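You operate a simulated robot arm through the tools that you are given. There is no shell and no other tool.

The job below is to be done with a simulated robot arm. You get a single attempt, and the scene is never put back.

TASK
Nest the three tubs by size in the middle island drawer, shut it. Where these are worked on the way, their far stop is far enough and under half their travel is too little: middle island drawer.
Where things are to end (x, y in the base frame): large purple tub within 60 mm of [1020, 240].

Only the result counts: the job must be done as asked and must still hold three seconds after the hand-in. Knocking over, shifting, dropping, spilling or breaking anything else fails it.

THE ROBOT
A 7-joint arm with a two-finger parallel gripper, fixed in place. Base frame: the origin is on the floor under the middle of its stand, x ahead of it, y to its left, z up. Units: mm, degrees, N and s.
It reaches about 1479 mm from its shoulder. Its first joint turns from -166.0 to 166.0 degrees. Payload 4.4 kg.
Tool frame: the origin (TCP) lies between the finger pads and is the grasp point; the fingertips stand 23 mm ahead of it; z points along the fingers, y is the line along which they close. Largest opening 94 mm; finger width 38, thickness 10; the body of the gripper, 54 by 96 mm, starts 39 mm behind the TCP.
Orientation is told as [roll, pitch, yaw] about the base's x, y, z axes, in that order, counted from this pose: with the fingers straight down and closing along the base's y, the tool's x points along the base's -x, its y along +y and its z along -z.

THE INTERFACE
- The arm moves only by the tool drive_tool. Its argument "rows" is a list of rows, each a list of 6 numbers: the shift along the base's x, y, z in units of 20 mm (1.0 is 20 mm), then the turn, a rotation vector about the base's x, y, z in units of 5 degrees (1.0 is 5 degrees). In form: [[tx, ty, tz, wx, wy, wz], ...]. A call has 1 to 20 rows; each row shifts and turns the commanded pose from where the row before left it. "fingers" is the opening, from 0 (shut) to 1 (fully open), set as the call begins (left out, the last holds). A call with a number of a shift or a turn outside -1 to 1 is refused whole. Rows are played at 5 a second. More than 50 mm and 8.6 degrees between two rows, or a gripper value outside its range, and nothing of the call is played. A pose out of reach is approached as far as the arm can. The call stops where the force on the tool passes 40 N (or 10 N more than at its start, if that is more) or the arm is blocked; 0.2 s more then pass. Each finger travels about 72 mm/s and halts on what it meets, pressing with about 34 N; the grip force reading is that of the motor and also rises with nothing between the fingers. The clock runs only during rows and for 0.2 s after the last one: add rows that do not move to give the fingers time. The reply holds the time, the measured pose of the TCP, the force on the tool along the base axes, the opening and the grip force, in the units named above and with some noise, with the torque about the TCP (base axes, N m) and any sound that the robot's microphone picked up, and new pictures: "pictures" is both (left out), scene, wrist or none.
- Cameras (640 x 400 px; columns grow to the right, rows downward): "scene" is fixed at [50.3, -499.4, 1662.6]; the picture's right is [0.71, -0.71, 0.00], its down [-0.36, -0.36, -0.86] and it looks along [0.61, 0.61, -0.51] (base axes); focal length 370 px, centre (320, 200). "wrist" rides on the gripper at [86, 16, -74] in the tool frame; the picture's right is [-0.18, 0.98, 0.00], its down [-0.58, -0.11, -0.81] and it looks along [-0.79, -0.15, 0.59] (tool axes); focal length 243 px, centre (320, 200). There is no depth. A picture from a camera that has moved, and an enlarged one, comes with that camera's place and axes in the base frame and with its lens.
- zoom(camera, box): a new picture of the part [left, top, right, bottom] of that camera's present view, enlarged. It takes no simulated time.
- sign_off(): hands the job in; it is judged then, once.

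Places have to be worked out from the pictures, the camera data and where the tool is seen. Open the gripper and draw the arm clear of the work before you hand the job in, unless the task says otherwise.

The tools are called after ">>>" as a command line: name --pt "numbers of a row" for each row, then --argument value for the rest, lists and objects as JSON in quotes. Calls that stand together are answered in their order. drive_tool: Moves the arm, as the interface text tells. Its arguments: {"type":"object","properties":{"rows":{"type":"array"},"fingers":{"type":"number"},"pictures":{"type":"string","enum":["both","scene","wrist","none"]}},"required":["rows"]} The other tools are called the same way: zoom (camera, box) takes an enlarged picture of a part of a camera's view; sign_off () hands the job in.

At the start:

```text
t: 0.0
position: [612.2, 370.4, 1216.8]
tcp_rot: [0.0, 0.0, 0.0]
force: [0.5, 0.3, 0.1]
ft_torque: [0.01, -0.01, -0.02]
finger_gap: 94.1
gripper_force: 0.1
```

scene: 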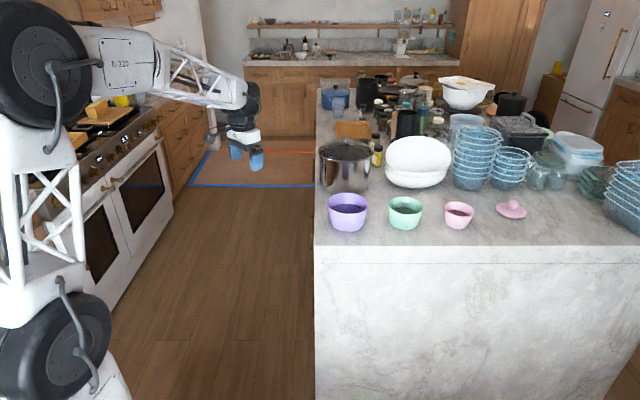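
wrist: 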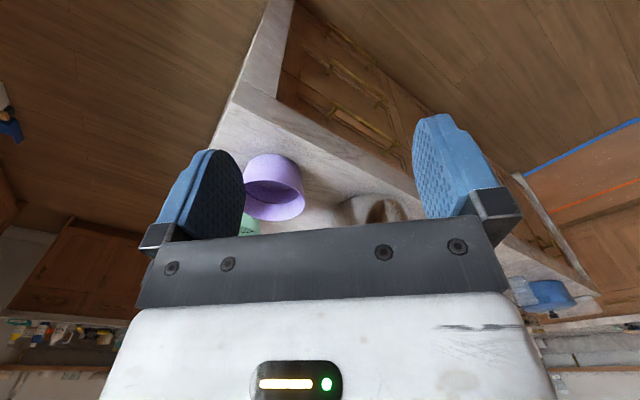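

I'll start by looking closely at both views to locate the tubs and the island drawers.

>>> zoom --camera "scene" --box '[310, 150, 550, 300]'

>>> zoom --camera "wrist" --box '[200, 0, 640, 275]'

>>> zoom --camera "scene" --box '[180, 50, 420, 260]'

```text
2.67 times, centred on (430, 225) of scene
camera zoom: at [50.3, -499.4, 1662.6], right [0.71, -0.71, 0.0], down [-0.36, -0.36, -0.86], along [0.61, 0.61, -0.51], focal length 986 px, centre (27, 133)
```

zoom: 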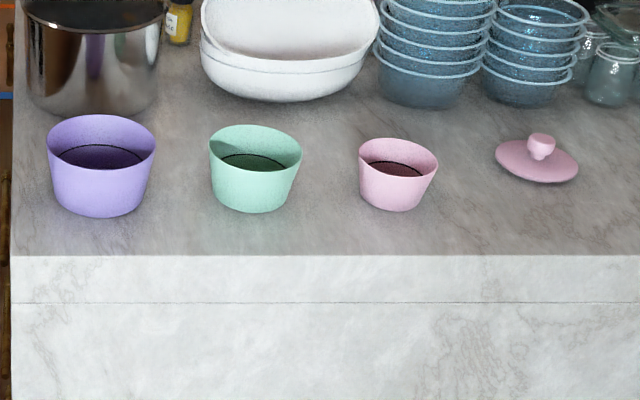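

```text
1.45 times, centred on (420, 138) of wrist
camera zoom: at [525.7, 386.5, 1288.8], right [0.18, 0.98, 0.0], down [0.58, -0.11, 0.81], along [0.79, -0.15, -0.59], focal length 353 px, centre (174, 291)
```

zoom: 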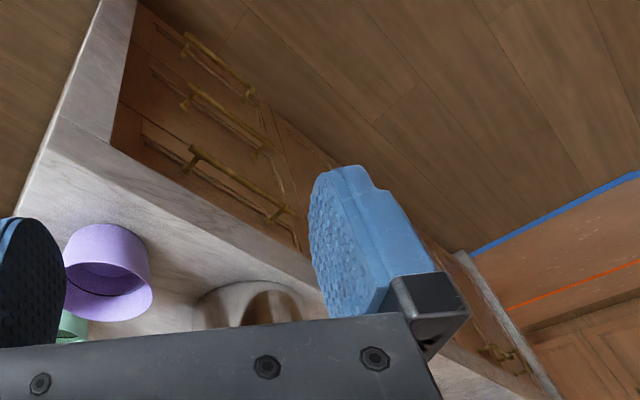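

```text
1.90 times, centred on (300, 155) of scene
camera zoom: at [50.3, -499.4, 1662.6], right [0.71, -0.71, 0.0], down [-0.36, -0.36, -0.86], along [0.61, 0.61, -0.51], focal length 704 px, centre (358, 286)
```

zoom: 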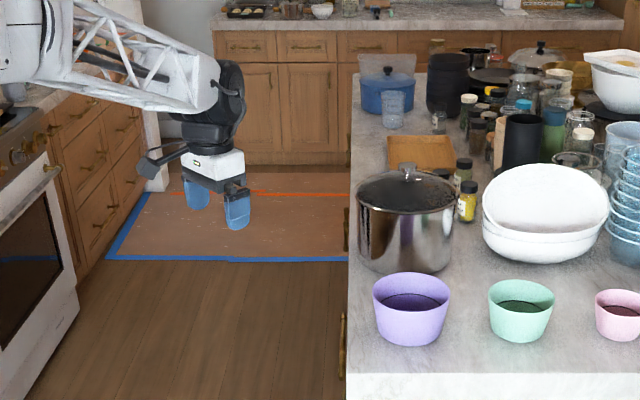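

The tubs sit near (903,213), and the island is turned 45°: its drawer face looks along [-1,1], and there is a three-drawer stack at the near end. I'll yaw the gripper -45° and back off along the face normal to get a good view of the drawers and tubs.

>>> drive_tool --pt "0 0.96 -0.7 0 0 -0.75" --pt "0 0.96 -0.7 0 0 -0.75" --pt "0 0.96 -0.7 0 0 -0.75" --pt "0 0.96 -0.7 0 0 -0.75" --pt "0 0.96 -0.7 0 0 -0.75" --pt "0 0.96 -0.7 0 0 -0.75" --pt "0 0.96 -0.7 0 0 -0.75" --pt "0 0.96 -0.7 0 0 -0.75" --pt "0 0.96 -0.7 0 0 -0.75" --pt "0 0.96 -0.7 0 0 -0.75" --pt "0 0.96 -0.7 0 0 -0.75" --pt "0 0.96 -0.7 0 0 -0.75" --fingers 1

```text
t: 2.6
position: [611.7, 600.9, 1047.0]
tcp_rot: [0.0, 0.0, -45.1]
force: [-1.0, -0.7, 1.1]
ft_torque: [0.01, 0.05, 0.02]
finger_gap: 93.9
gripper_force: 0.0
camera wrist: at [562.8, 672.9, 1120.4], right [0.83, 0.56, 0.0], down [0.33, -0.49, 0.81], along [0.45, -0.67, -0.59], focal length 243 px, centre (320, 200)
```

scene: 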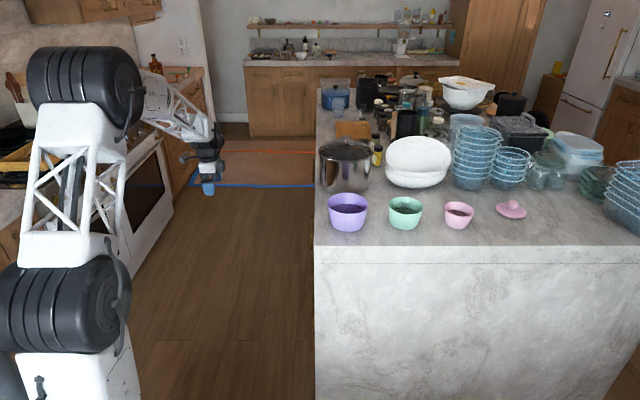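
wrist: 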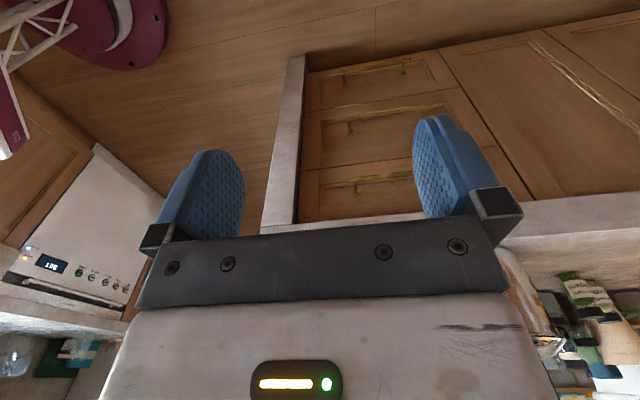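

>>> zoom --camera "wrist" --box '[240, 30, 540, 240]'

>>> zoom --camera "wrist" --box '[290, 50, 480, 200]'

```text
1.90 times, centred on (390, 135) of wrist
camera zoom: at [562.8, 672.9, 1120.4], right [0.83, 0.56, 0.0], down [0.33, -0.49, 0.81], along [0.45, -0.67, -0.59], focal length 462 px, centre (187, 324)
```

zoom: 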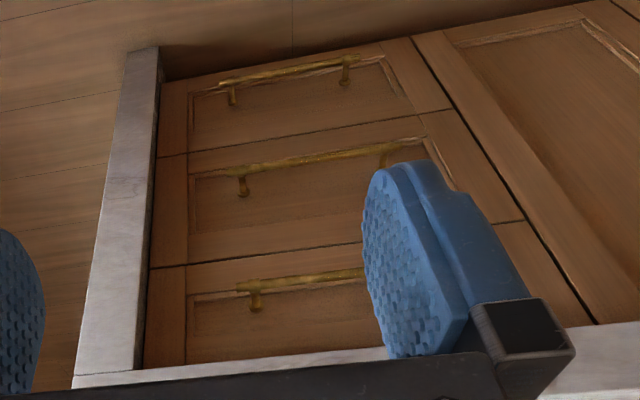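

```text
2.67 times, centred on (385, 125) of wrist
camera zoom: at [562.8, 672.9, 1120.4], right [0.83, 0.56, 0.0], down [0.33, -0.49, 0.81], along [0.45, -0.67, -0.59], focal length 647 px, centre (147, 400)
```

zoom: 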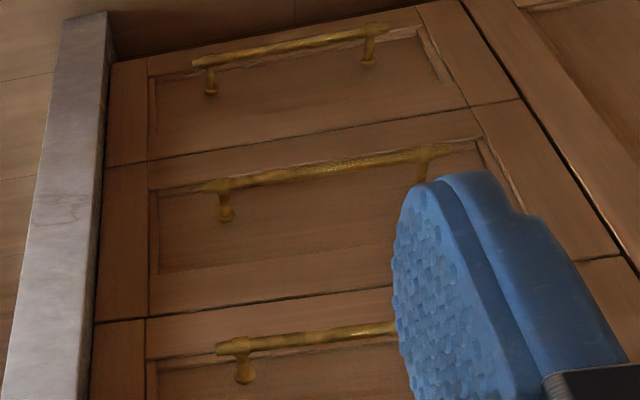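

The three-drawer stack is clear: handles lie at roughly z≈742, 505 and 223, and the middle handle's centre is near (950,435,510). I'll turn the tool so the fingers point horizontally into the face and close vertically, and stand about 250 mm off.

>>> drive_tool --pt "0.4 0.0 -1 -0.98 0 0.693" --pt "0.4 0.0 -1 -0.98 0 0.693" --pt "0.4 0.0 -1 -0.98 0 0.693" --pt "0.4 0.0 -1 -0.98 0 0.693" --pt "0.4 0.0 -1 -0.98 0 0.693" --pt "0.4 0.0 -1 -0.98 0 0.693" --pt "0.4 0.0 -1 -0.98 0 0.693" --pt "0.4 0.0 -1 -0.98 0 0.693" --pt "0.4 0.0 -1 -0.98 0 0.693" --pt "0.4 0.0 -1 -0.98 0 0.693" --pt "0.4 0.0 -1 -0.98 0 0.693" --pt "0.4 0.0 -1 -0.98 0 0.693" --pt "0.4 0.0 -1 -0.98 0 0.693" --pt "0.4 0.0 -1 -0.98 0 0.693" --pt "0.4 0.0 -1 -0.98 0 0.693" --pt "0.4 0.0 -1 -0.98 0 0.693" --pt "0.4 0.0 -1 -0.98 0 0.693" --pt "0.4 0.0 -1 -0.98 0 0.693" --pt "0.4 0.0 -1 -0.98 0 0.693" --pt "0.4 0.0 -1 -0.98 0 0.693" --fingers 1

```text
t: 6.8
position: [771.6, 600.2, 649.0]
tcp_rot: [-90.1, -0.1, 45.0]
force: [0.5, 0.8, 0.7]
ft_torque: [0.01, 0.02, -0.02]
finger_gap: 94.2
gripper_force: 0.0
camera wrist: at [658.6, 592.6, 630.2], right [0.13, 0.13, -0.98], down [-0.16, 0.98, 0.11], along [0.98, 0.14, 0.15], focal length 243 px, centre (320, 200)
```

scene: 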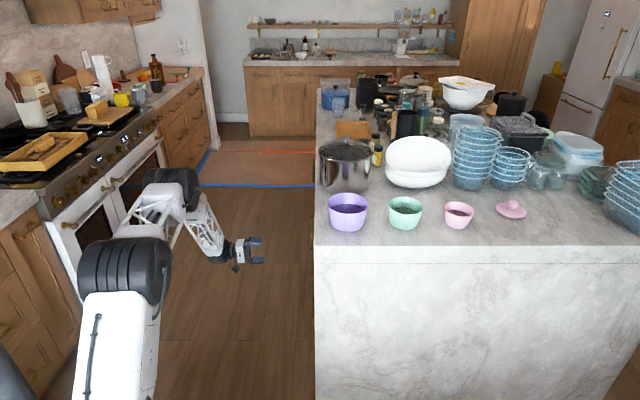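
wrist: 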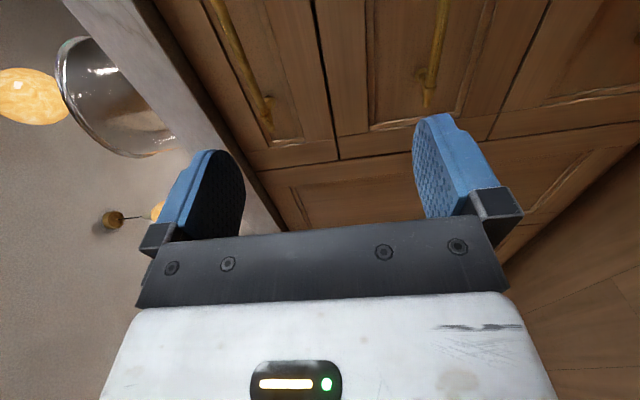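

The middle handle runs vertically in the wrist view (image right is down), and its far end computes to about (1040,526,517). I'll lower to z≈515 and shift toward the handle's along-position, then check the stand-off in the scene view.

>>> drive_tool --pt "0 0 -1 0 0 0" --pt "0 0 -1 0 0 0" --pt "0 0 -1 0 0 0" --pt "0 0 -1 0 0 0" --pt "0 0 -1 0 0 0" --pt "0 0 -1 0 0 0" --pt "0 0 -0.7 0 0 0"

>>> zoom --camera "scene" --box '[200, 200, 340, 300]'

>>> zoom --camera "wrist" --box '[160, 0, 480, 200]'

```text
t: 8.4
position: [773.1, 601.7, 514.1]
tcp_rot: [-90.0, -0.1, 44.9]
force: [0.0, 0.0, 0.0]
ft_torque: [0.01, -0.01, -0.03]
finger_gap: 93.8
gripper_force: 0.0
camera wrist: at [658.8, 593.5, 496.7], right [0.13, 0.13, -0.98], down [-0.16, 0.98, 0.11], along [0.98, 0.14, 0.15], focal length 243 px, centre (320, 200)
```

scene: 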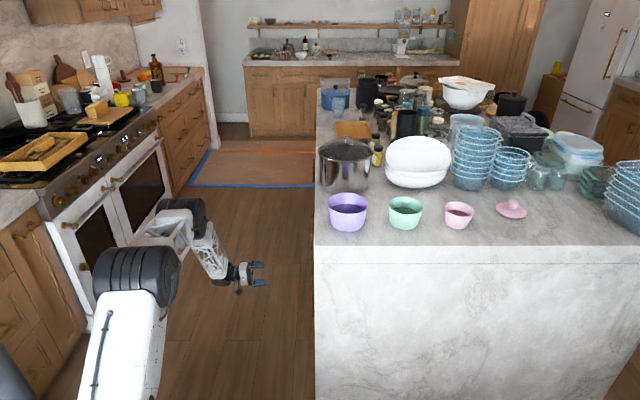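
wrist: 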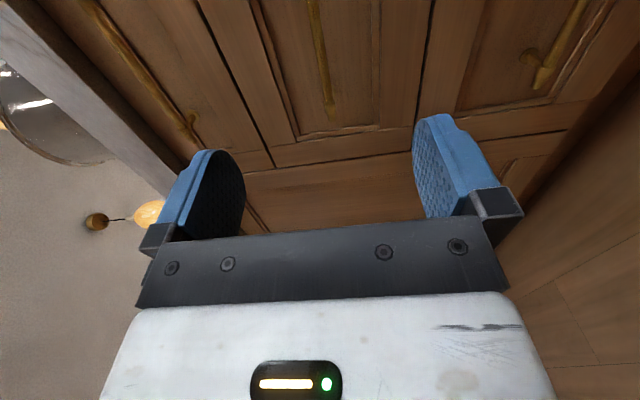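

```text
4.00 times, centred on (270, 250) of scene
camera zoom: at [50.3, -499.4, 1662.6], right [0.71, -0.71, 0.0], down [-0.36, -0.36, -0.86], along [0.61, 0.61, -0.51], focal length 1479 px, centre (520, 0)
```

zoom: 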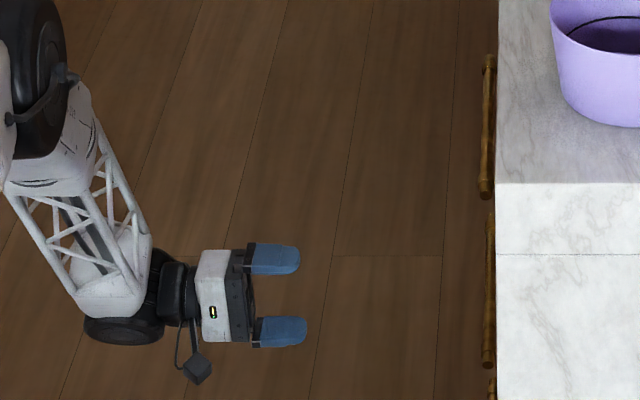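

```text
2.00 times, centred on (320, 100) of wrist
camera zoom: at [658.8, 593.5, 496.7], right [0.13, 0.13, -0.98], down [-0.16, 0.98, 0.11], along [0.98, 0.14, 0.15], focal length 485 px, centre (320, 400)
```

zoom: 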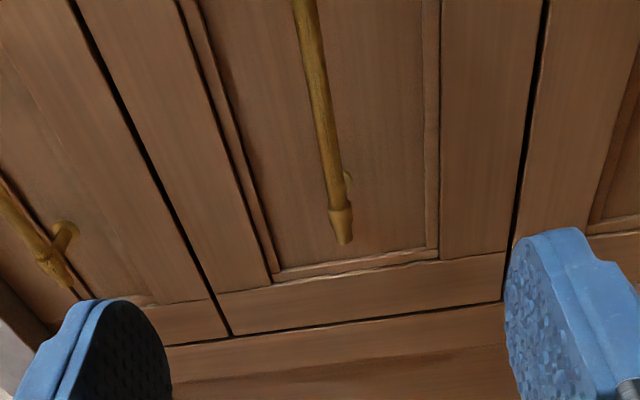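

The scene view looks exactly along the drawer face: the middle bar's axis is about 15 mm proud of the counter edge, at y−x≈−502, z≈520, with its centre near (944,442). I'll advance to about 60 mm short of it and check alignment.

>>> drive_tool --pt "0.7 -0.635 0.03 0 0 0" --pt "0.7 -0.635 0.03 0 0 0" --pt "0.7 -0.635 0.03 0 0 0" --pt "0.7 -0.635 0.03 0 0 0" --pt "0.7 -0.635 0.03 0 0 0" --pt "0.7 -0.635 0.03 0 0 0" --pt "0.7 -0.635 0.03 0 0 0" --pt "0.7 -0.635 0.03 0 0 0" --pt "0.7 -0.635 0.03 0 0 0"

>>> zoom --camera "scene" --box '[220, 200, 340, 300]'

>>> zoom --camera "wrist" --box '[160, 0, 480, 200]'

```text
t: 10.4
position: [897.7, 486.6, 519.5]
tcp_rot: [-90.1, -0.1, 45.0]
force: [-0.3, -0.5, -0.5]
ft_torque: [0.0, 0.01, -0.02]
finger_gap: 94.0
gripper_force: 0.0
camera wrist: at [784.2, 478.3, 501.9], right [0.13, 0.13, -0.98], down [-0.16, 0.98, 0.11], along [0.98, 0.14, 0.15], focal length 243 px, centre (320, 200)
```

scene: 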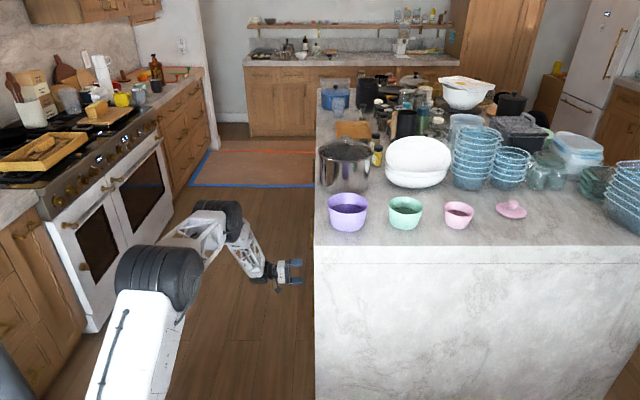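
wrist: 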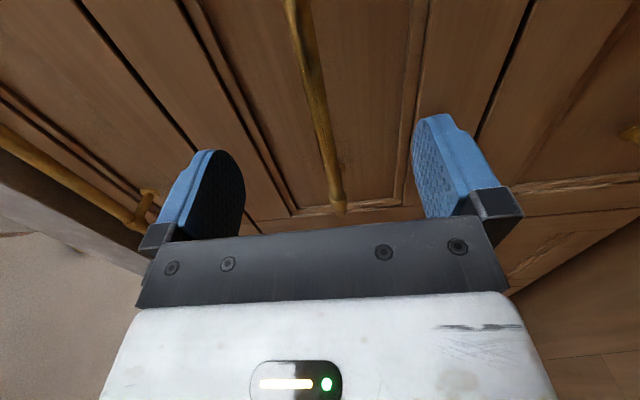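

```text
4.00 times, centred on (280, 250) of scene
camera zoom: at [50.3, -499.4, 1662.6], right [0.71, -0.71, 0.0], down [-0.36, -0.36, -0.86], along [0.61, 0.61, -0.51], focal length 1479 px, centre (480, 0)
```

zoom: 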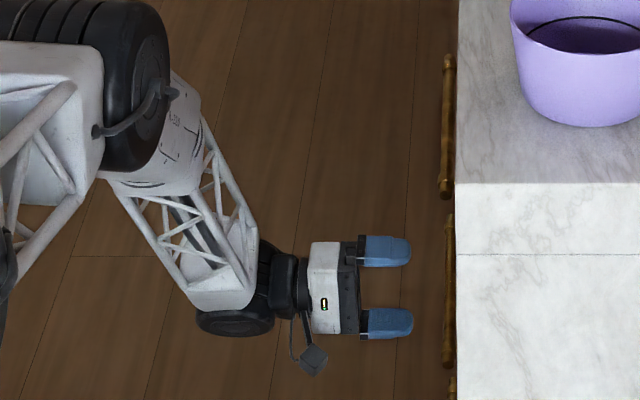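

```text
2.00 times, centred on (320, 100) of wrist
camera zoom: at [784.2, 478.3, 501.9], right [0.13, 0.13, -0.98], down [-0.16, 0.98, 0.11], along [0.98, 0.14, 0.15], focal length 485 px, centre (320, 400)
```

zoom: 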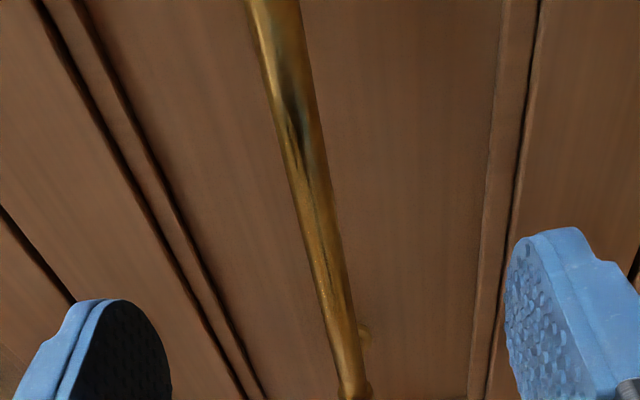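

The bar runs between the fingers at z≈520, as planned. I'm advancing the remaining ~58 mm in small steps, which puts the TCP at the bar.

>>> drive_tool --pt "0.51 -0.51 0 0 0 0" --pt "0.51 -0.51 0 0 0 0" --pt "0.51 -0.51 0 0 0 0" --pt "0.51 -0.51 0 0 0 0"

>>> zoom --camera "scene" --box '[260, 220, 340, 290]'

>>> zoom --camera "wrist" --box '[160, 0, 480, 200]'

```text
t: 11.4
position: [937.0, 445.3, 520.4]
tcp_rot: [-89.9, -0.2, 44.9]
force: [-0.5, 0.0, 0.1]
ft_torque: [0.01, 0.0, -0.01]
finger_gap: 94.1
gripper_force: 0.1
camera wrist: at [823.6, 436.4, 502.5], right [0.13, 0.13, -0.98], down [-0.16, 0.98, 0.11], along [0.98, 0.14, 0.15], focal length 243 px, centre (320, 200)
```

scene: 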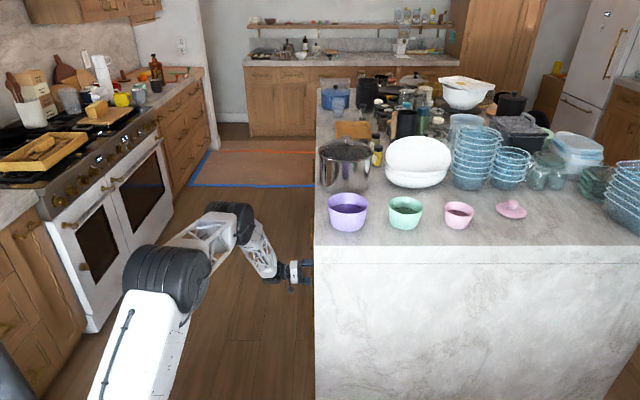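
wrist: 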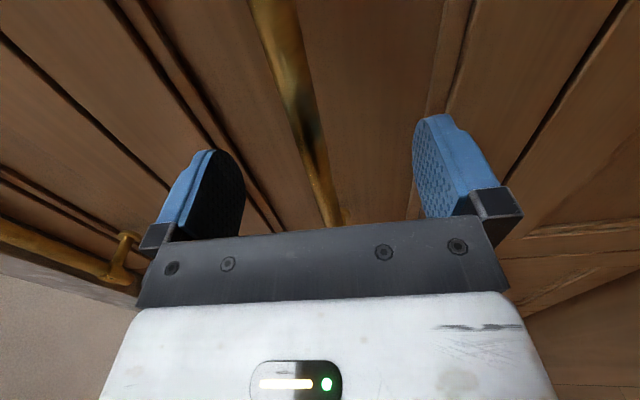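

```text
5.71 times, centred on (300, 255) of scene
camera zoom: at [50.3, -499.4, 1662.6], right [0.71, -0.71, 0.0], down [-0.36, -0.36, -0.86], along [0.61, 0.61, -0.51], focal length 2114 px, centre (434, -114)
```

zoom: 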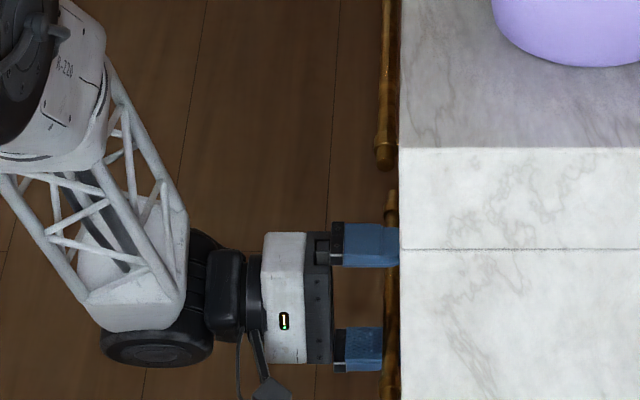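

```text
2.00 times, centred on (320, 100) of wrist
camera zoom: at [823.6, 436.4, 502.5], right [0.13, 0.13, -0.98], down [-0.16, 0.98, 0.11], along [0.98, 0.14, 0.15], focal length 485 px, centre (320, 400)
```

zoom: 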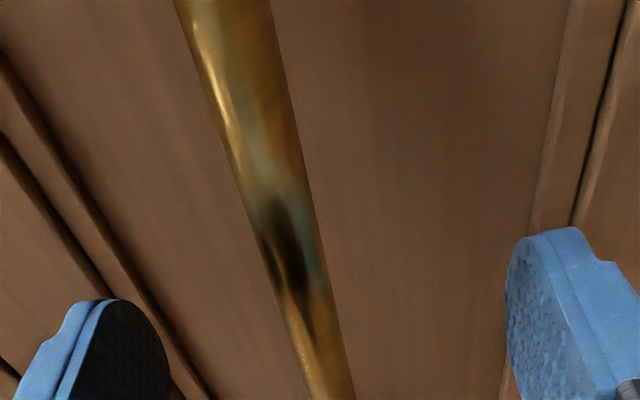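

No contact yet, and the bar lies between the fingers just ahead of the TCP. I'll go 6 mm deeper and close on it.

>>> drive_tool --pt "0.21 -0.21 0 0 0 0" --pictures "none"

>>> drive_tool --pt "0 0 0 0 0 0" --pt "0 0 0 0 0 0" --pt "0 0 0 0 0 0" --pt "0 0 0 0 0 0" --fingers 0

```text
t: 11.8
position: [940.7, 440.8, 519.8]
tcp_rot: [-90.0, -0.1, 44.8]
force: [0.1, -0.9, 1.5]
ft_torque: [0.0, -0.02, 0.0]
finger_gap: 94.1
gripper_force: 0.1
```

```text
t: 12.8
position: [941.3, 441.4, 522.6]
tcp_rot: [-90.2, -0.2, 44.9]
force: [-7.5, -3.7, 22.6]
ft_torque: [-0.58, 0.44, -0.75]
finger_gap: 12.9
gripper_force: 45.4
camera wrist: at [828.7, 432.9, 503.3], right [0.13, 0.13, -0.98], down [-0.16, 0.98, 0.11], along [0.98, 0.14, 0.15], focal length 243 px, centre (320, 200)
```

scene: 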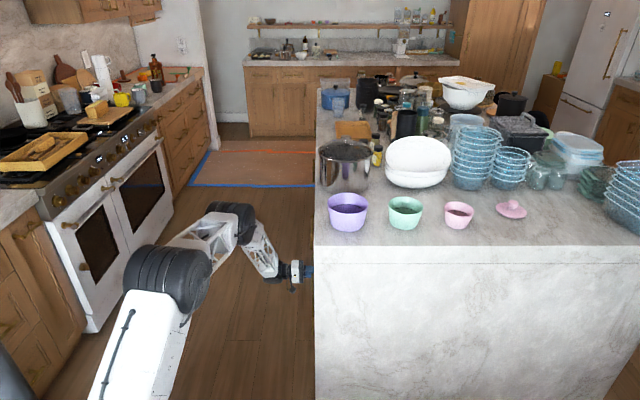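
wrist: 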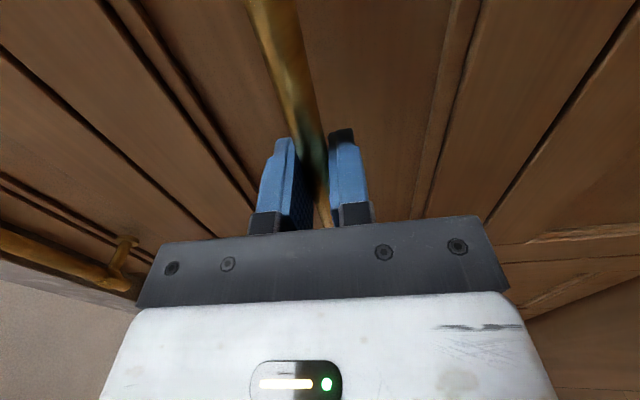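

The bar is gripped (12.9 mm gap), with a small upward force showing it sits a few mm higher than I commanded. I'll ease up 4 mm and begin pulling along [-1,1].

>>> drive_tool --pt "0 0 0.2 0 0 0" --pt "0 0 0 0 0 0" --pt "-0.2 0.2 0 0 0 0" --pt "-0.4 0.4 0 0 0 0" --pt "-0.4 0.4 0 0 0 0" --pt "-0.4 0.4 0 0 0 0"

```text
t: 13.4
position: [941.5, 441.7, 521.7]
tcp_rot: [-89.9, 0.0, 45.0]
force: [9.0, 8.3, -11.6]
ft_torque: [0.03, 0.06, -0.33]
finger_gap: 12.7
gripper_force: 44.9
stopped in row 2: the force on the tool passed its limit at 43 N (the readings are from after the stop); the commanded pose is now the measured one
camera wrist: at [827.9, 433.2, 503.8], right [0.13, 0.13, -0.98], down [-0.16, 0.98, 0.11], along [0.98, 0.14, 0.15], focal length 243 px, centre (320, 200)
```

scene: 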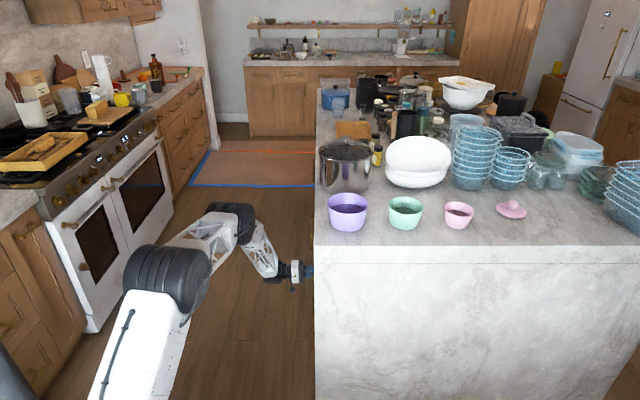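
wrist: 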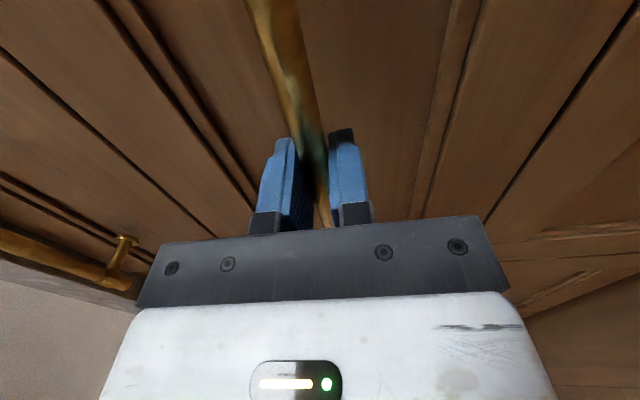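

The arm is stiff, so 4 mm was too much; the commanded pose is now near the true bar height. I'll pull straight out in modest steps.

>>> drive_tool --pt "0 0 -0.04 0 0 0" --pt "-0.1 0.1 0 0 0 0" --pt "-0.2 0.2 0 0 0 0" --pt "-0.4 0.4 0 0 0 0" --pt "-0.4 0.4 0 0 0 0"

```text
t: 14.6
position: [919.1, 463.3, 521.1]
tcp_rot: [-89.9, 0.0, 45.0]
force: [-1.5, -4.0, 5.3]
ft_torque: [-0.04, 0.04, 1.48]
finger_gap: 12.8
gripper_force: 44.9
camera wrist: at [806.5, 454.6, 503.7], right [0.13, 0.13, -0.98], down [-0.16, 0.98, 0.11], along [0.98, 0.14, 0.15], focal length 243 px, centre (320, 200)
```

scene: 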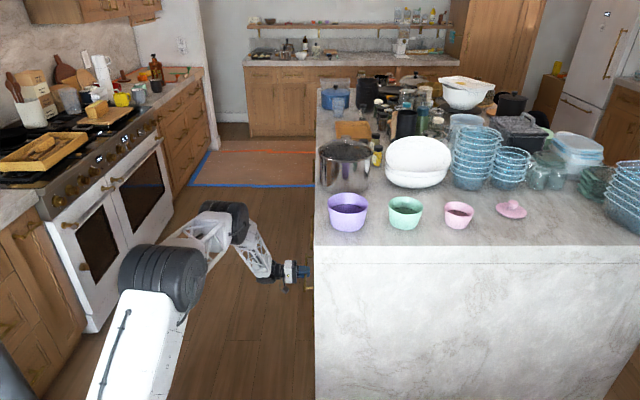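
wrist: 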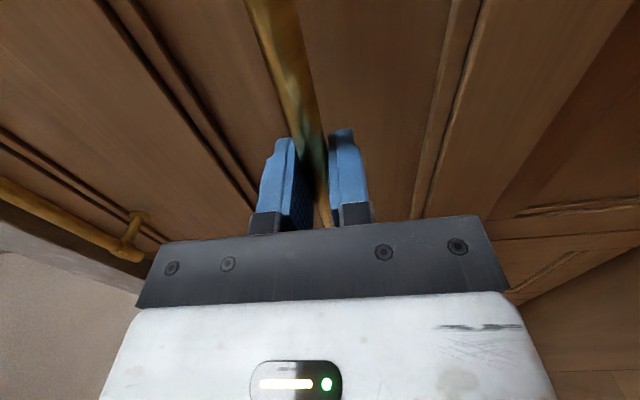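

The drawer is following (bar still in the grip, pulling force low). I'll continue the pull.

>>> drive_tool --pt "-0.5 0.5 0 0 0 0" --pt "-0.5 0.5 0 0 0 0" --pt "-0.5 0.5 0 0 0 0" --pt "-0.5 0.5 0 0 0 0" --pt "-0.5 0.5 0 0 0 0" --pt "-0.5 0.5 0 0 0 0" --pt "-0.5 0.5 0 0 0 0" --pt "-0.5 0.5 0 0 0 0" --pt "-0.5 0.5 0 0 0 0" --pt "-0.5 0.5 0 0 0 0" --pt "-0.5 0.5 0 0 0 0" --pt "-0.5 0.5 0 0 0 0" --pt "-0.5 0.5 0 0 0 0" --pt "-0.5 0.5 0 0 0 0"

```text
t: 17.6
position: [778.7, 602.9, 521.4]
tcp_rot: [-89.9, 0.0, 45.1]
force: [-6.1, -8.4, 15.1]
ft_torque: [0.14, -0.27, -0.07]
finger_gap: 12.5
gripper_force: 44.9
camera wrist: at [665.6, 594.4, 503.7], right [0.13, 0.13, -0.98], down [-0.16, 0.98, 0.11], along [0.98, 0.14, 0.15], focal length 243 px, centre (320, 200)
```

scene: 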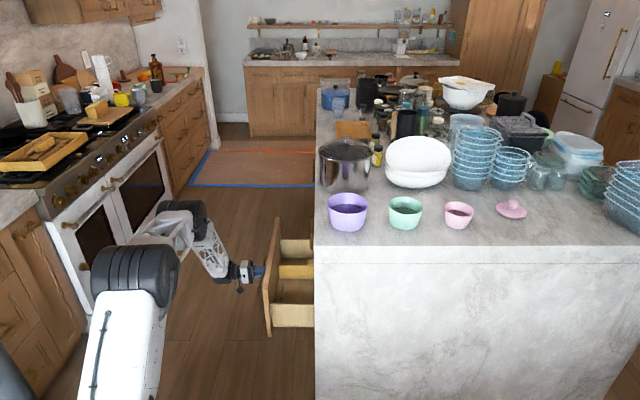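
wrist: 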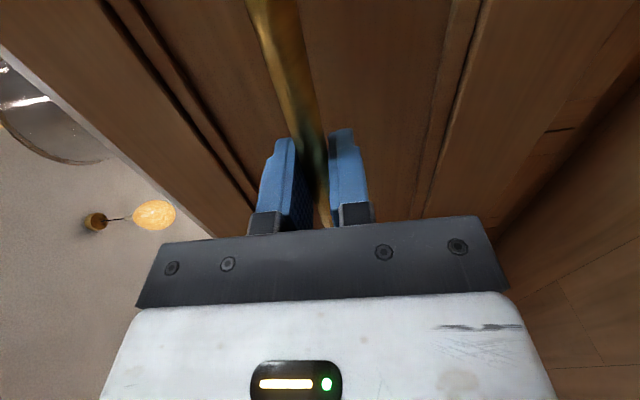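

The drawer is about 230 mm open and shows an interior with a divider. I keep pulling toward the far stop, with smaller steps.

>>> drive_tool --pt "-0.5 0.5 0 0 0 0" --pt "-0.5 0.5 0 0 0 0" --pt "-0.5 0.5 0 0 0 0" --pt "-0.5 0.5 0 0 0 0" --pt "-0.5 0.5 0 0 0 0" --pt "-0.5 0.5 0 0 0 0" --pt "-0.5 0.5 0 0 0 0" --pt "-0.5 0.5 0 0 0 0" --pictures "scene"

>>> zoom --camera "scene" --box '[200, 190, 360, 350]'

```text
t: 18.6
position: [740.9, 641.7, 520.8]
tcp_rot: [-89.9, 0.1, 44.9]
force: [-9.4, -8.7, 11.8]
ft_torque: [-0.09, -0.03, 1.06]
finger_gap: 12.5
gripper_force: 45.0
stopped in row 5: the force on the tool passed its limit at 42 N (the readings are from after the stop); the commanded pose is now the measured one
```

scene: 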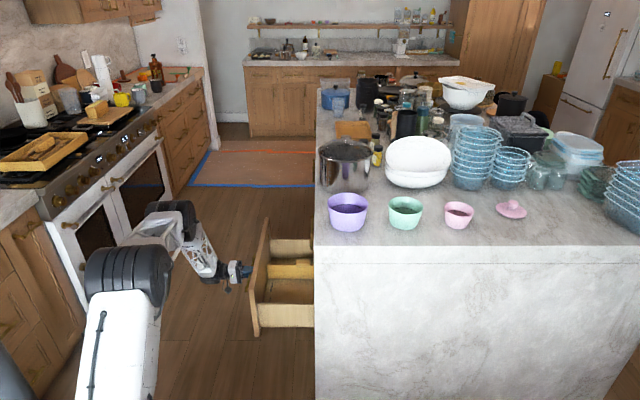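

```text
2.50 times, centred on (280, 270) of scene
camera zoom: at [50.3, -499.4, 1662.6], right [0.71, -0.71, 0.0], down [-0.36, -0.36, -0.86], along [0.61, 0.61, -0.51], focal length 925 px, centre (420, 25)
```

zoom: 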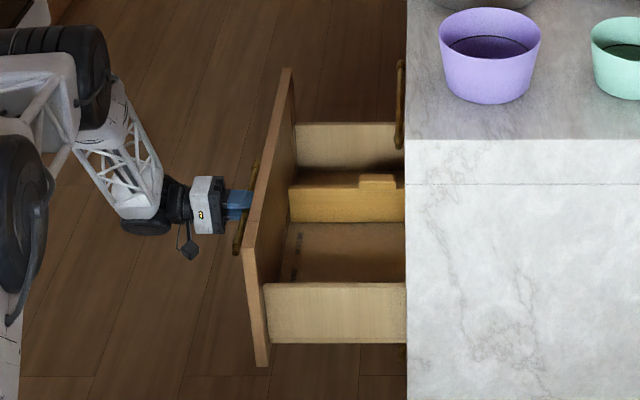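

The pull stopped on force after 284 mm, which looks like the far stop. I'll give one more small tug to confirm before letting go.

>>> drive_tool --pt "-0.15 0.15 0 0 0 0" --pt "-0.15 0.15 0 0 0 0" --pt "0 0 0 0 0 0" --pictures "none"

```text
t: 19.4
position: [735.6, 645.3, 522.6]
tcp_rot: [-89.9, 0.1, 45.1]
force: [-5.1, -8.2, 14.4]
ft_torque: [-0.14, 0.06, -1.01]
finger_gap: 12.8
gripper_force: 45.2
```

It moved another 6.5 mm with little resistance, so that was not the stop. I continue pulling more slowly.

>>> drive_tool --pt "-0.2 0.2 -0.04 0 0 0" --pt "-0.3 0.3 0 0 0 0" --pt "-0.3 0.3 0 0 0 0" --pt "-0.3 0.3 0 0 0 0" --pt "-0.3 0.3 0 0 0 0" --pt "-0.3 0.3 0 0 0 0" --pt "-0.3 0.3 0 0 0 0" --pt "-0.3 0.3 0 0 0 0" --pictures "scene"

```text
t: 19.8
position: [732.4, 649.9, 520.9]
tcp_rot: [-90.1, 0.0, 45.0]
force: [-11.0, -7.3, 10.0]
ft_torque: [-0.15, 0.09, 0.39]
finger_gap: 12.6
gripper_force: 45.1
stopped in row 2: the force on the tool passed its limit at 47 N (the readings are from after the stop); the commanded pose is now the measured one
```

scene: 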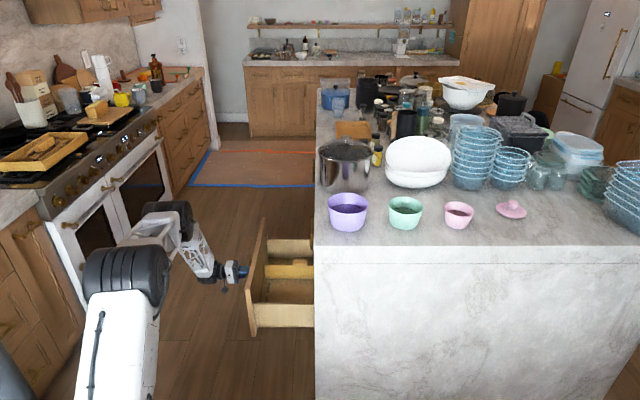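

Another stop, at about 296 mm open. I'll creep with very small steps to see whether this is truly the end stop.

>>> drive_tool --pt "-0.1 0.1 0 0 0 0" --pt "-0.1 0.1 0 0 0 0" --pt "-0.1 0.1 0 0 0 0" --pt "-0.1 0.1 0 0 0 0" --pt "-0.1 0.1 0 0 0 0" --pt "-0.1 0.1 0 0 0 0" --pictures "scene"

>>> zoom --camera "scene" --box '[200, 190, 360, 350]'

```text
t: 20.7
position: [725.6, 657.3, 521.3]
tcp_rot: [-90.1, 0.0, 44.9]
force: [-9.0, -5.9, 7.8]
ft_torque: [-0.21, 0.12, 0.31]
finger_gap: 12.5
gripper_force: 45.0
stopped in row 4: the force on the tool passed its limit at 41 N (the readings are from after the stop); the commanded pose is now the measured one
```

scene: 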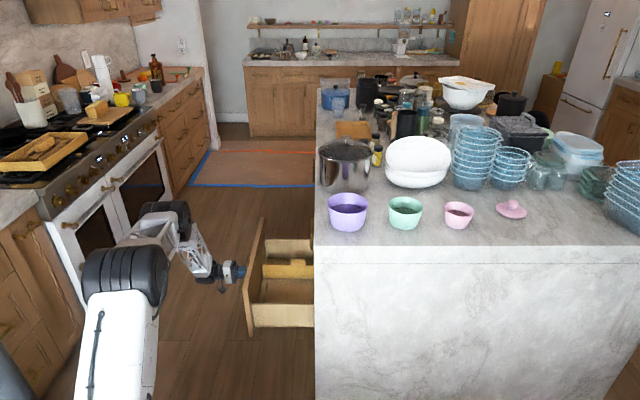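

```text
2.50 times, centred on (280, 270) of scene
camera zoom: at [50.3, -499.4, 1662.6], right [0.71, -0.71, 0.0], down [-0.36, -0.36, -0.86], along [0.61, 0.61, -0.51], focal length 925 px, centre (420, 25)
```

zoom: 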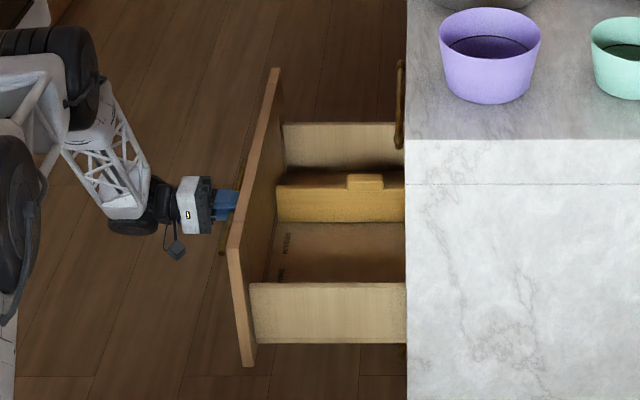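

The drawer is still following the tool, now about 306 mm out; the residual force is mostly sideways and vertical. I'll relieve those side loads slightly and pull on in slow steps.

>>> drive_tool --pt "-0.04 -0.04 0.04 0 0 0" --pt "0 0 0 0 0 0" --pt "-0.1 0.1 0 0 0 0" --pt "-0.15 0.15 0 0 0 0" --pt "-0.15 0.15 0 0 0 0" --pt "-0.15 0.15 0 0 0 0" --pt "-0.15 0.15 0 0 0 0" --pt "-0.15 0.15 0 0 0 0" --pt "-0.15 0.15 0 0 0 0" --pt "-0.15 0.15 0 0 0 0" --pictures "none"

```text
t: 21.3
position: [726.0, 657.1, 522.2]
tcp_rot: [-90.1, -0.2, 45.1]
force: [8.1, 9.7, -11.4]
ft_torque: [-0.2, 0.24, -0.1]
finger_gap: 12.7
gripper_force: 45.0
stopped in row 2: the force on the tool passed its limit at 42 N (the readings are from after the stop); the commanded pose is now the measured one
```

306 mm open is well past half of any plausible travel and leaves ample room over the compartment, so this will do. I'll release the bar and back away along [-1,1].

>>> drive_tool --pt "0 0 0 0 0 0" --pt "0 0 0 0 0 0" --pt "0 0 0 0 0 0" --pt "0 0 0 0 0 0" --fingers 1 --pictures "none"

>>> drive_tool --pt "-0.5 0.5 0 0 0 0" --pt "-0.5 0.5 0 0 0 0" --pt "-0.5 0.5 0 0 0 0" --pt "-0.5 0.5 0 0 0 0" --pt "-0.5 0.5 0 0 0 0" --pt "-0.5 0.5 0 0 0 0"

>>> zoom --camera "scene" --box '[200, 190, 360, 350]'

```text
t: 22.3
position: [724.5, 656.9, 522.3]
tcp_rot: [-90.0, -0.1, 44.9]
force: [0.3, 0.0, -0.2]
ft_torque: [0.02, 0.01, -0.03]
finger_gap: 94.2
gripper_force: 0.1
```

```text
t: 23.7
position: [664.9, 717.4, 522.8]
tcp_rot: [-90.0, -0.1, 45.1]
force: [-0.5, -0.3, 0.0]
ft_torque: [-0.01, 0.01, -0.02]
finger_gap: 93.6
gripper_force: 0.0
camera wrist: at [551.0, 709.2, 504.5], right [0.13, 0.13, -0.98], down [-0.16, 0.98, 0.11], along [0.98, 0.14, 0.15], focal length 243 px, centre (320, 200)
```

scene: 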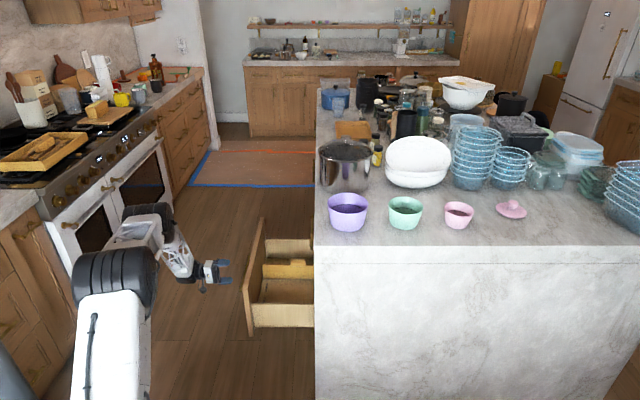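
wrist: 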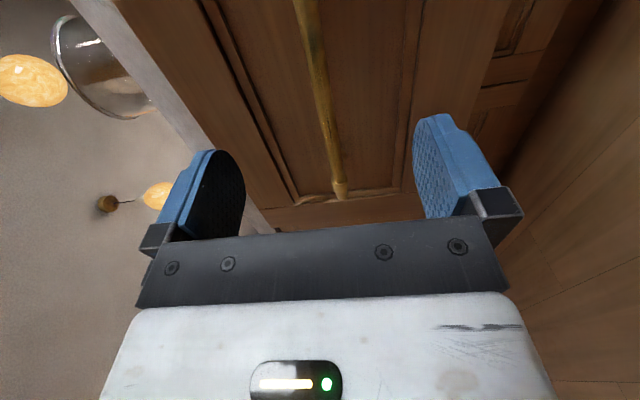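

```text
2.50 times, centred on (280, 270) of scene
camera zoom: at [50.3, -499.4, 1662.6], right [0.71, -0.71, 0.0], down [-0.36, -0.36, -0.86], along [0.61, 0.61, -0.51], focal length 925 px, centre (420, 25)
```

zoom: 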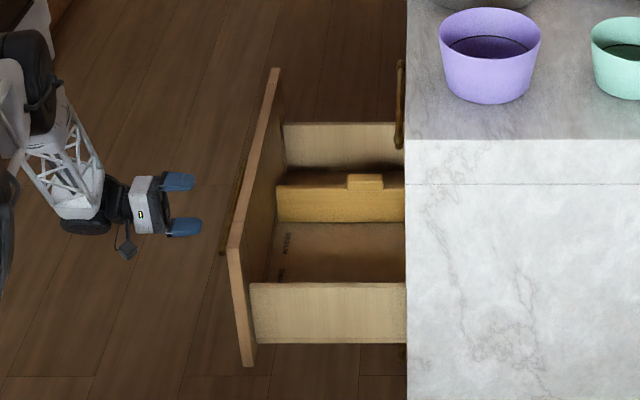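

The drawer stays open about 305 mm and the tool is clear. I now turn the fingers back down and rise, then move toward the purple tub for a close look.

>>> drive_tool --pt "0 0 1 0.98 0 -0.693" --pt "0 0 1 0.98 0 -0.693" --pt "0 0 1 0.98 0 -0.693" --pt "0 0 1 0.98 0 -0.693" --pt "0 0 1 0.98 0 -0.693" --pt "0 0 1 0.98 0 -0.693" --pt "0 0 1 0.98 0 -0.693" --pt "0 0 1 0.98 0 -0.693" --pt "0 0 1 0.98 0 -0.693" --pt "0 0 1 0.98 0 -0.693" --pt "0 0 1 0.98 0 -0.693" --pt "0 0 1 0.98 0 -0.693" --pt "0 0 1 0.98 0 -0.693" --pt "0 0 1 0.98 0 -0.693" --pt "0 0 1 0.98 0 -0.693" --pt "0 0 1 0.98 0 -0.693" --pt "0 0 1 0.98 0 -0.693" --pt "0 0 1 0.98 0 -0.693" --pt "0 0 1 0.98 0 -0.693" --pt "0 0 1 0.98 0 -0.693" --pictures "none"

>>> drive_tool --pt "0.29 -1 0.7 0 0 0" --pt "0.29 -1 0.7 0 0 0" --pt "0.29 -1 0.7 0 0 0" --pt "0.29 -1 0.7 0 0 0" --pt "0.29 -1 0.7 0 0 0" --pt "0.29 -1 0.7 0 0 0" --pt "0.29 -1 0.7 0 0 0" --pt "0.29 -1 0.7 0 0 0" --pt "0.29 -1 0.7 0 0 0" --pt "0.29 -1 0.7 0 0 0" --pt "0.29 -1 0.7 0 0 0" --pt "0.29 -1 0.7 0 0 0" --pt "0.29 -1 0.7 0 0 0" --pt "0.29 -1 0.7 0 0 0" --pt "0.29 -1 0.7 0 0 0" --pt "0.29 -1 0.7 0 0 0" --pt "0.29 -1 0.7 0 0 0" --pt "0.29 -1 0.7 0 0 0" --pt "0.29 -1 0.7 0 0 0" --pt "0.29 -1 0.7 0 0 0"

```text
t: 27.9
position: [663.5, 717.6, 921.2]
tcp_rot: [0.0, -0.1, -45.1]
force: [-0.3, 0.0, -1.1]
ft_torque: [0.01, -0.03, 0.01]
finger_gap: 94.2
gripper_force: 0.0
```

```text
t: 32.1
position: [781.8, 318.1, 1200.1]
tcp_rot: [0.1, -0.1, -45.0]
force: [-0.5, -0.2, 0.6]
ft_torque: [-0.02, 0.02, -0.03]
finger_gap: 94.2
gripper_force: 0.0
camera wrist: at [731.8, 389.7, 1273.6], right [0.83, 0.56, 0.0], down [0.33, -0.49, 0.81], along [0.46, -0.67, -0.59], focal length 243 px, centre (320, 200)
```

scene: 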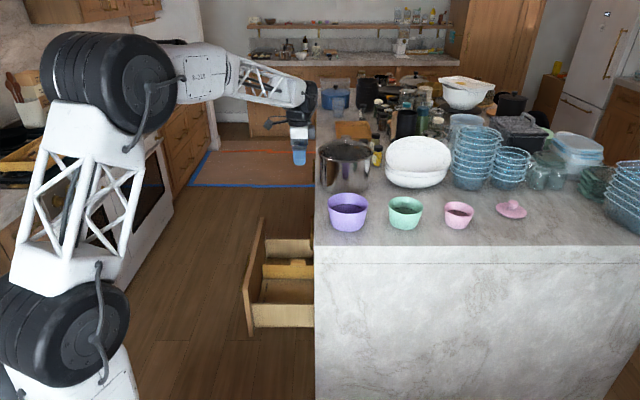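
wrist: 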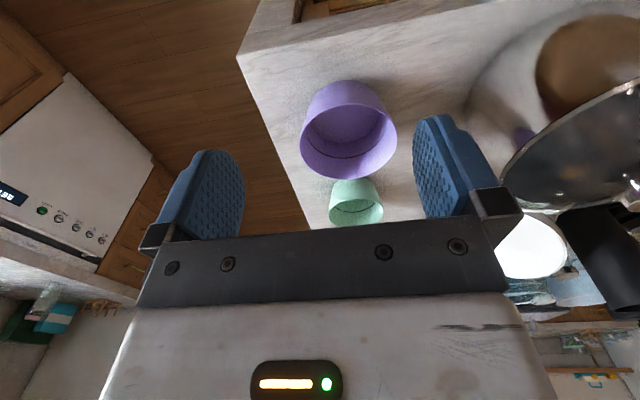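

>>> zoom --camera "wrist" --box '[220, 20, 460, 240]'

>>> zoom --camera "wrist" --box '[280, 70, 420, 240]'

>>> zoom --camera "scene" --box '[320, 180, 440, 255]'

```text
1.82 times, centred on (340, 130) of wrist
camera zoom: at [731.8, 389.7, 1273.6], right [0.83, 0.56, 0.0], down [0.33, -0.49, 0.81], along [0.46, -0.67, -0.59], focal length 441 px, centre (284, 327)
```

zoom: 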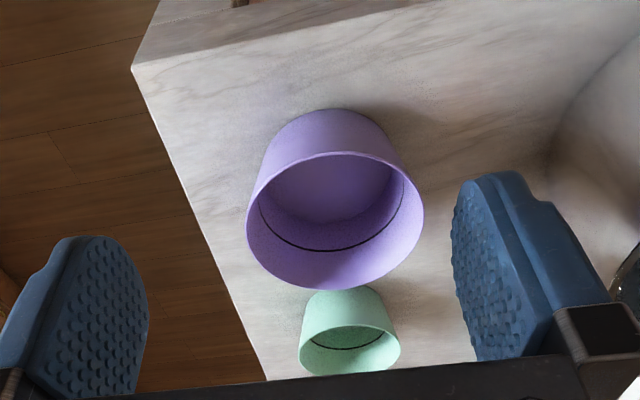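

```text
2.35 times, centred on (350, 155) of wrist
camera zoom: at [731.8, 389.7, 1273.6], right [0.83, 0.56, 0.0], down [0.33, -0.49, 0.81], along [0.46, -0.67, -0.59], focal length 571 px, centre (249, 306)
```

zoom: 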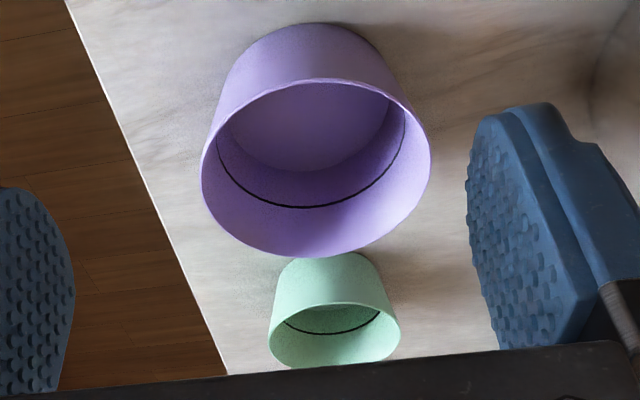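

```text
5.33 times, centred on (380, 218) of scene
camera zoom: at [50.3, -499.4, 1662.6], right [0.71, -0.71, 0.0], down [-0.36, -0.36, -0.86], along [0.61, 0.61, -0.51], focal length 1973 px, centre (0, 107)
```

zoom: 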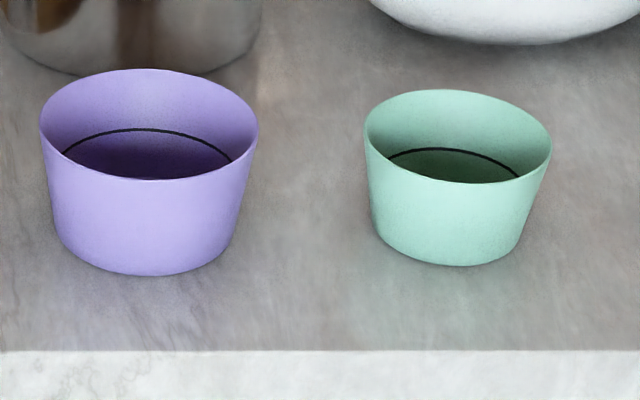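

Rim centres triangulate well: purple ≈(903,214.5,990) Ø144, green ≈(1045,70,984) Ø124, counter ≈905, walls sloped ~11°. I'll grip each tub by its near-side wall, tilted 11°, so now I move above the purple tub's near wall.

>>> drive_tool --pt "0.339 -0.911 0 0.173 -0.173 0" --pt "0.339 -0.911 0 0.173 -0.173 0" --pt "0.339 -0.911 0 0.173 -0.173 0" --pt "0.339 -0.911 0 0.173 -0.173 0" --pt "0.339 -0.911 0 0.173 -0.173 0" --pt "0.339 -0.911 0 0.173 -0.173 0" --pt "0.339 -0.911 0 0.173 -0.173 0" --pt "0.339 -0.911 0 0.173 -0.173 0" --pt "0.339 -0.911 0 0.173 -0.173 0" --pt "0 0 -0.9 0 0 0" --pt "0 0 -0.9 0 0 0" --pt "0 0 -0.9 0 0 0" --pt "0 0 -0.9 0 0 0" --pt "0 0 -0.9 0 0 0" --pt "0 0 -0.9 0 0 0" --fingers 1

>>> zoom --camera "scene" --box '[280, 130, 440, 260]'

>>> zoom --camera "wrist" --box '[180, 0, 500, 240]'

```text
t: 35.3
position: [841.9, 151.6, 1094.2]
tcp_rot: [11.2, -0.2, -45.2]
force: [-0.2, -0.4, -0.3]
ft_torque: [0.01, -0.03, 0.0]
finger_gap: 94.0
gripper_force: 0.1
camera wrist: at [782.6, 214.6, 1168.4], right [0.81, 0.55, 0.19], down [0.22, -0.59, 0.77], along [0.54, -0.58, -0.61], focal length 243 px, centre (320, 200)
```

scene: 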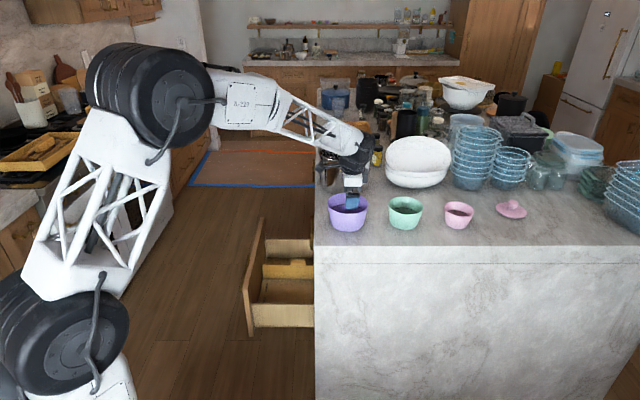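
wrist: 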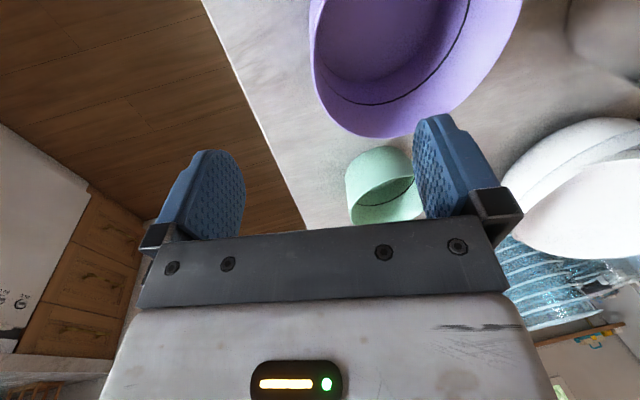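

```text
3.08 times, centred on (360, 195) of scene
camera zoom: at [50.3, -499.4, 1662.6], right [0.71, -0.71, 0.0], down [-0.36, -0.36, -0.86], along [0.61, 0.61, -0.51], focal length 1138 px, centre (197, 215)
```

zoom: 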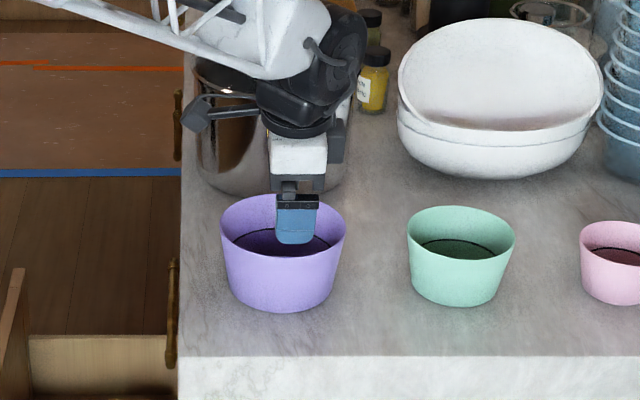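

```text
1.67 times, centred on (340, 120) of wrist
camera zoom: at [782.6, 214.6, 1168.4], right [0.81, 0.55, 0.19], down [0.22, -0.59, 0.77], along [0.54, -0.58, -0.61], focal length 404 px, centre (287, 333)
```

zoom: 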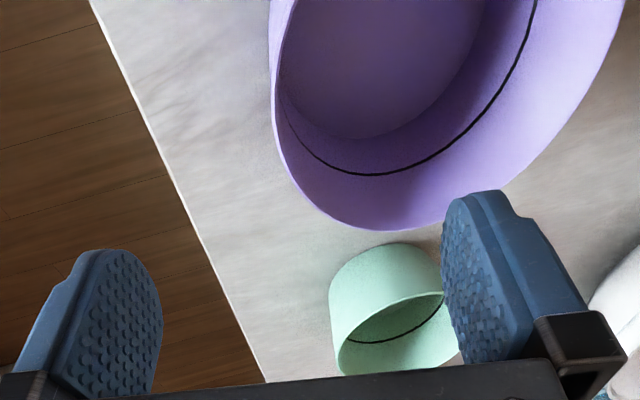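

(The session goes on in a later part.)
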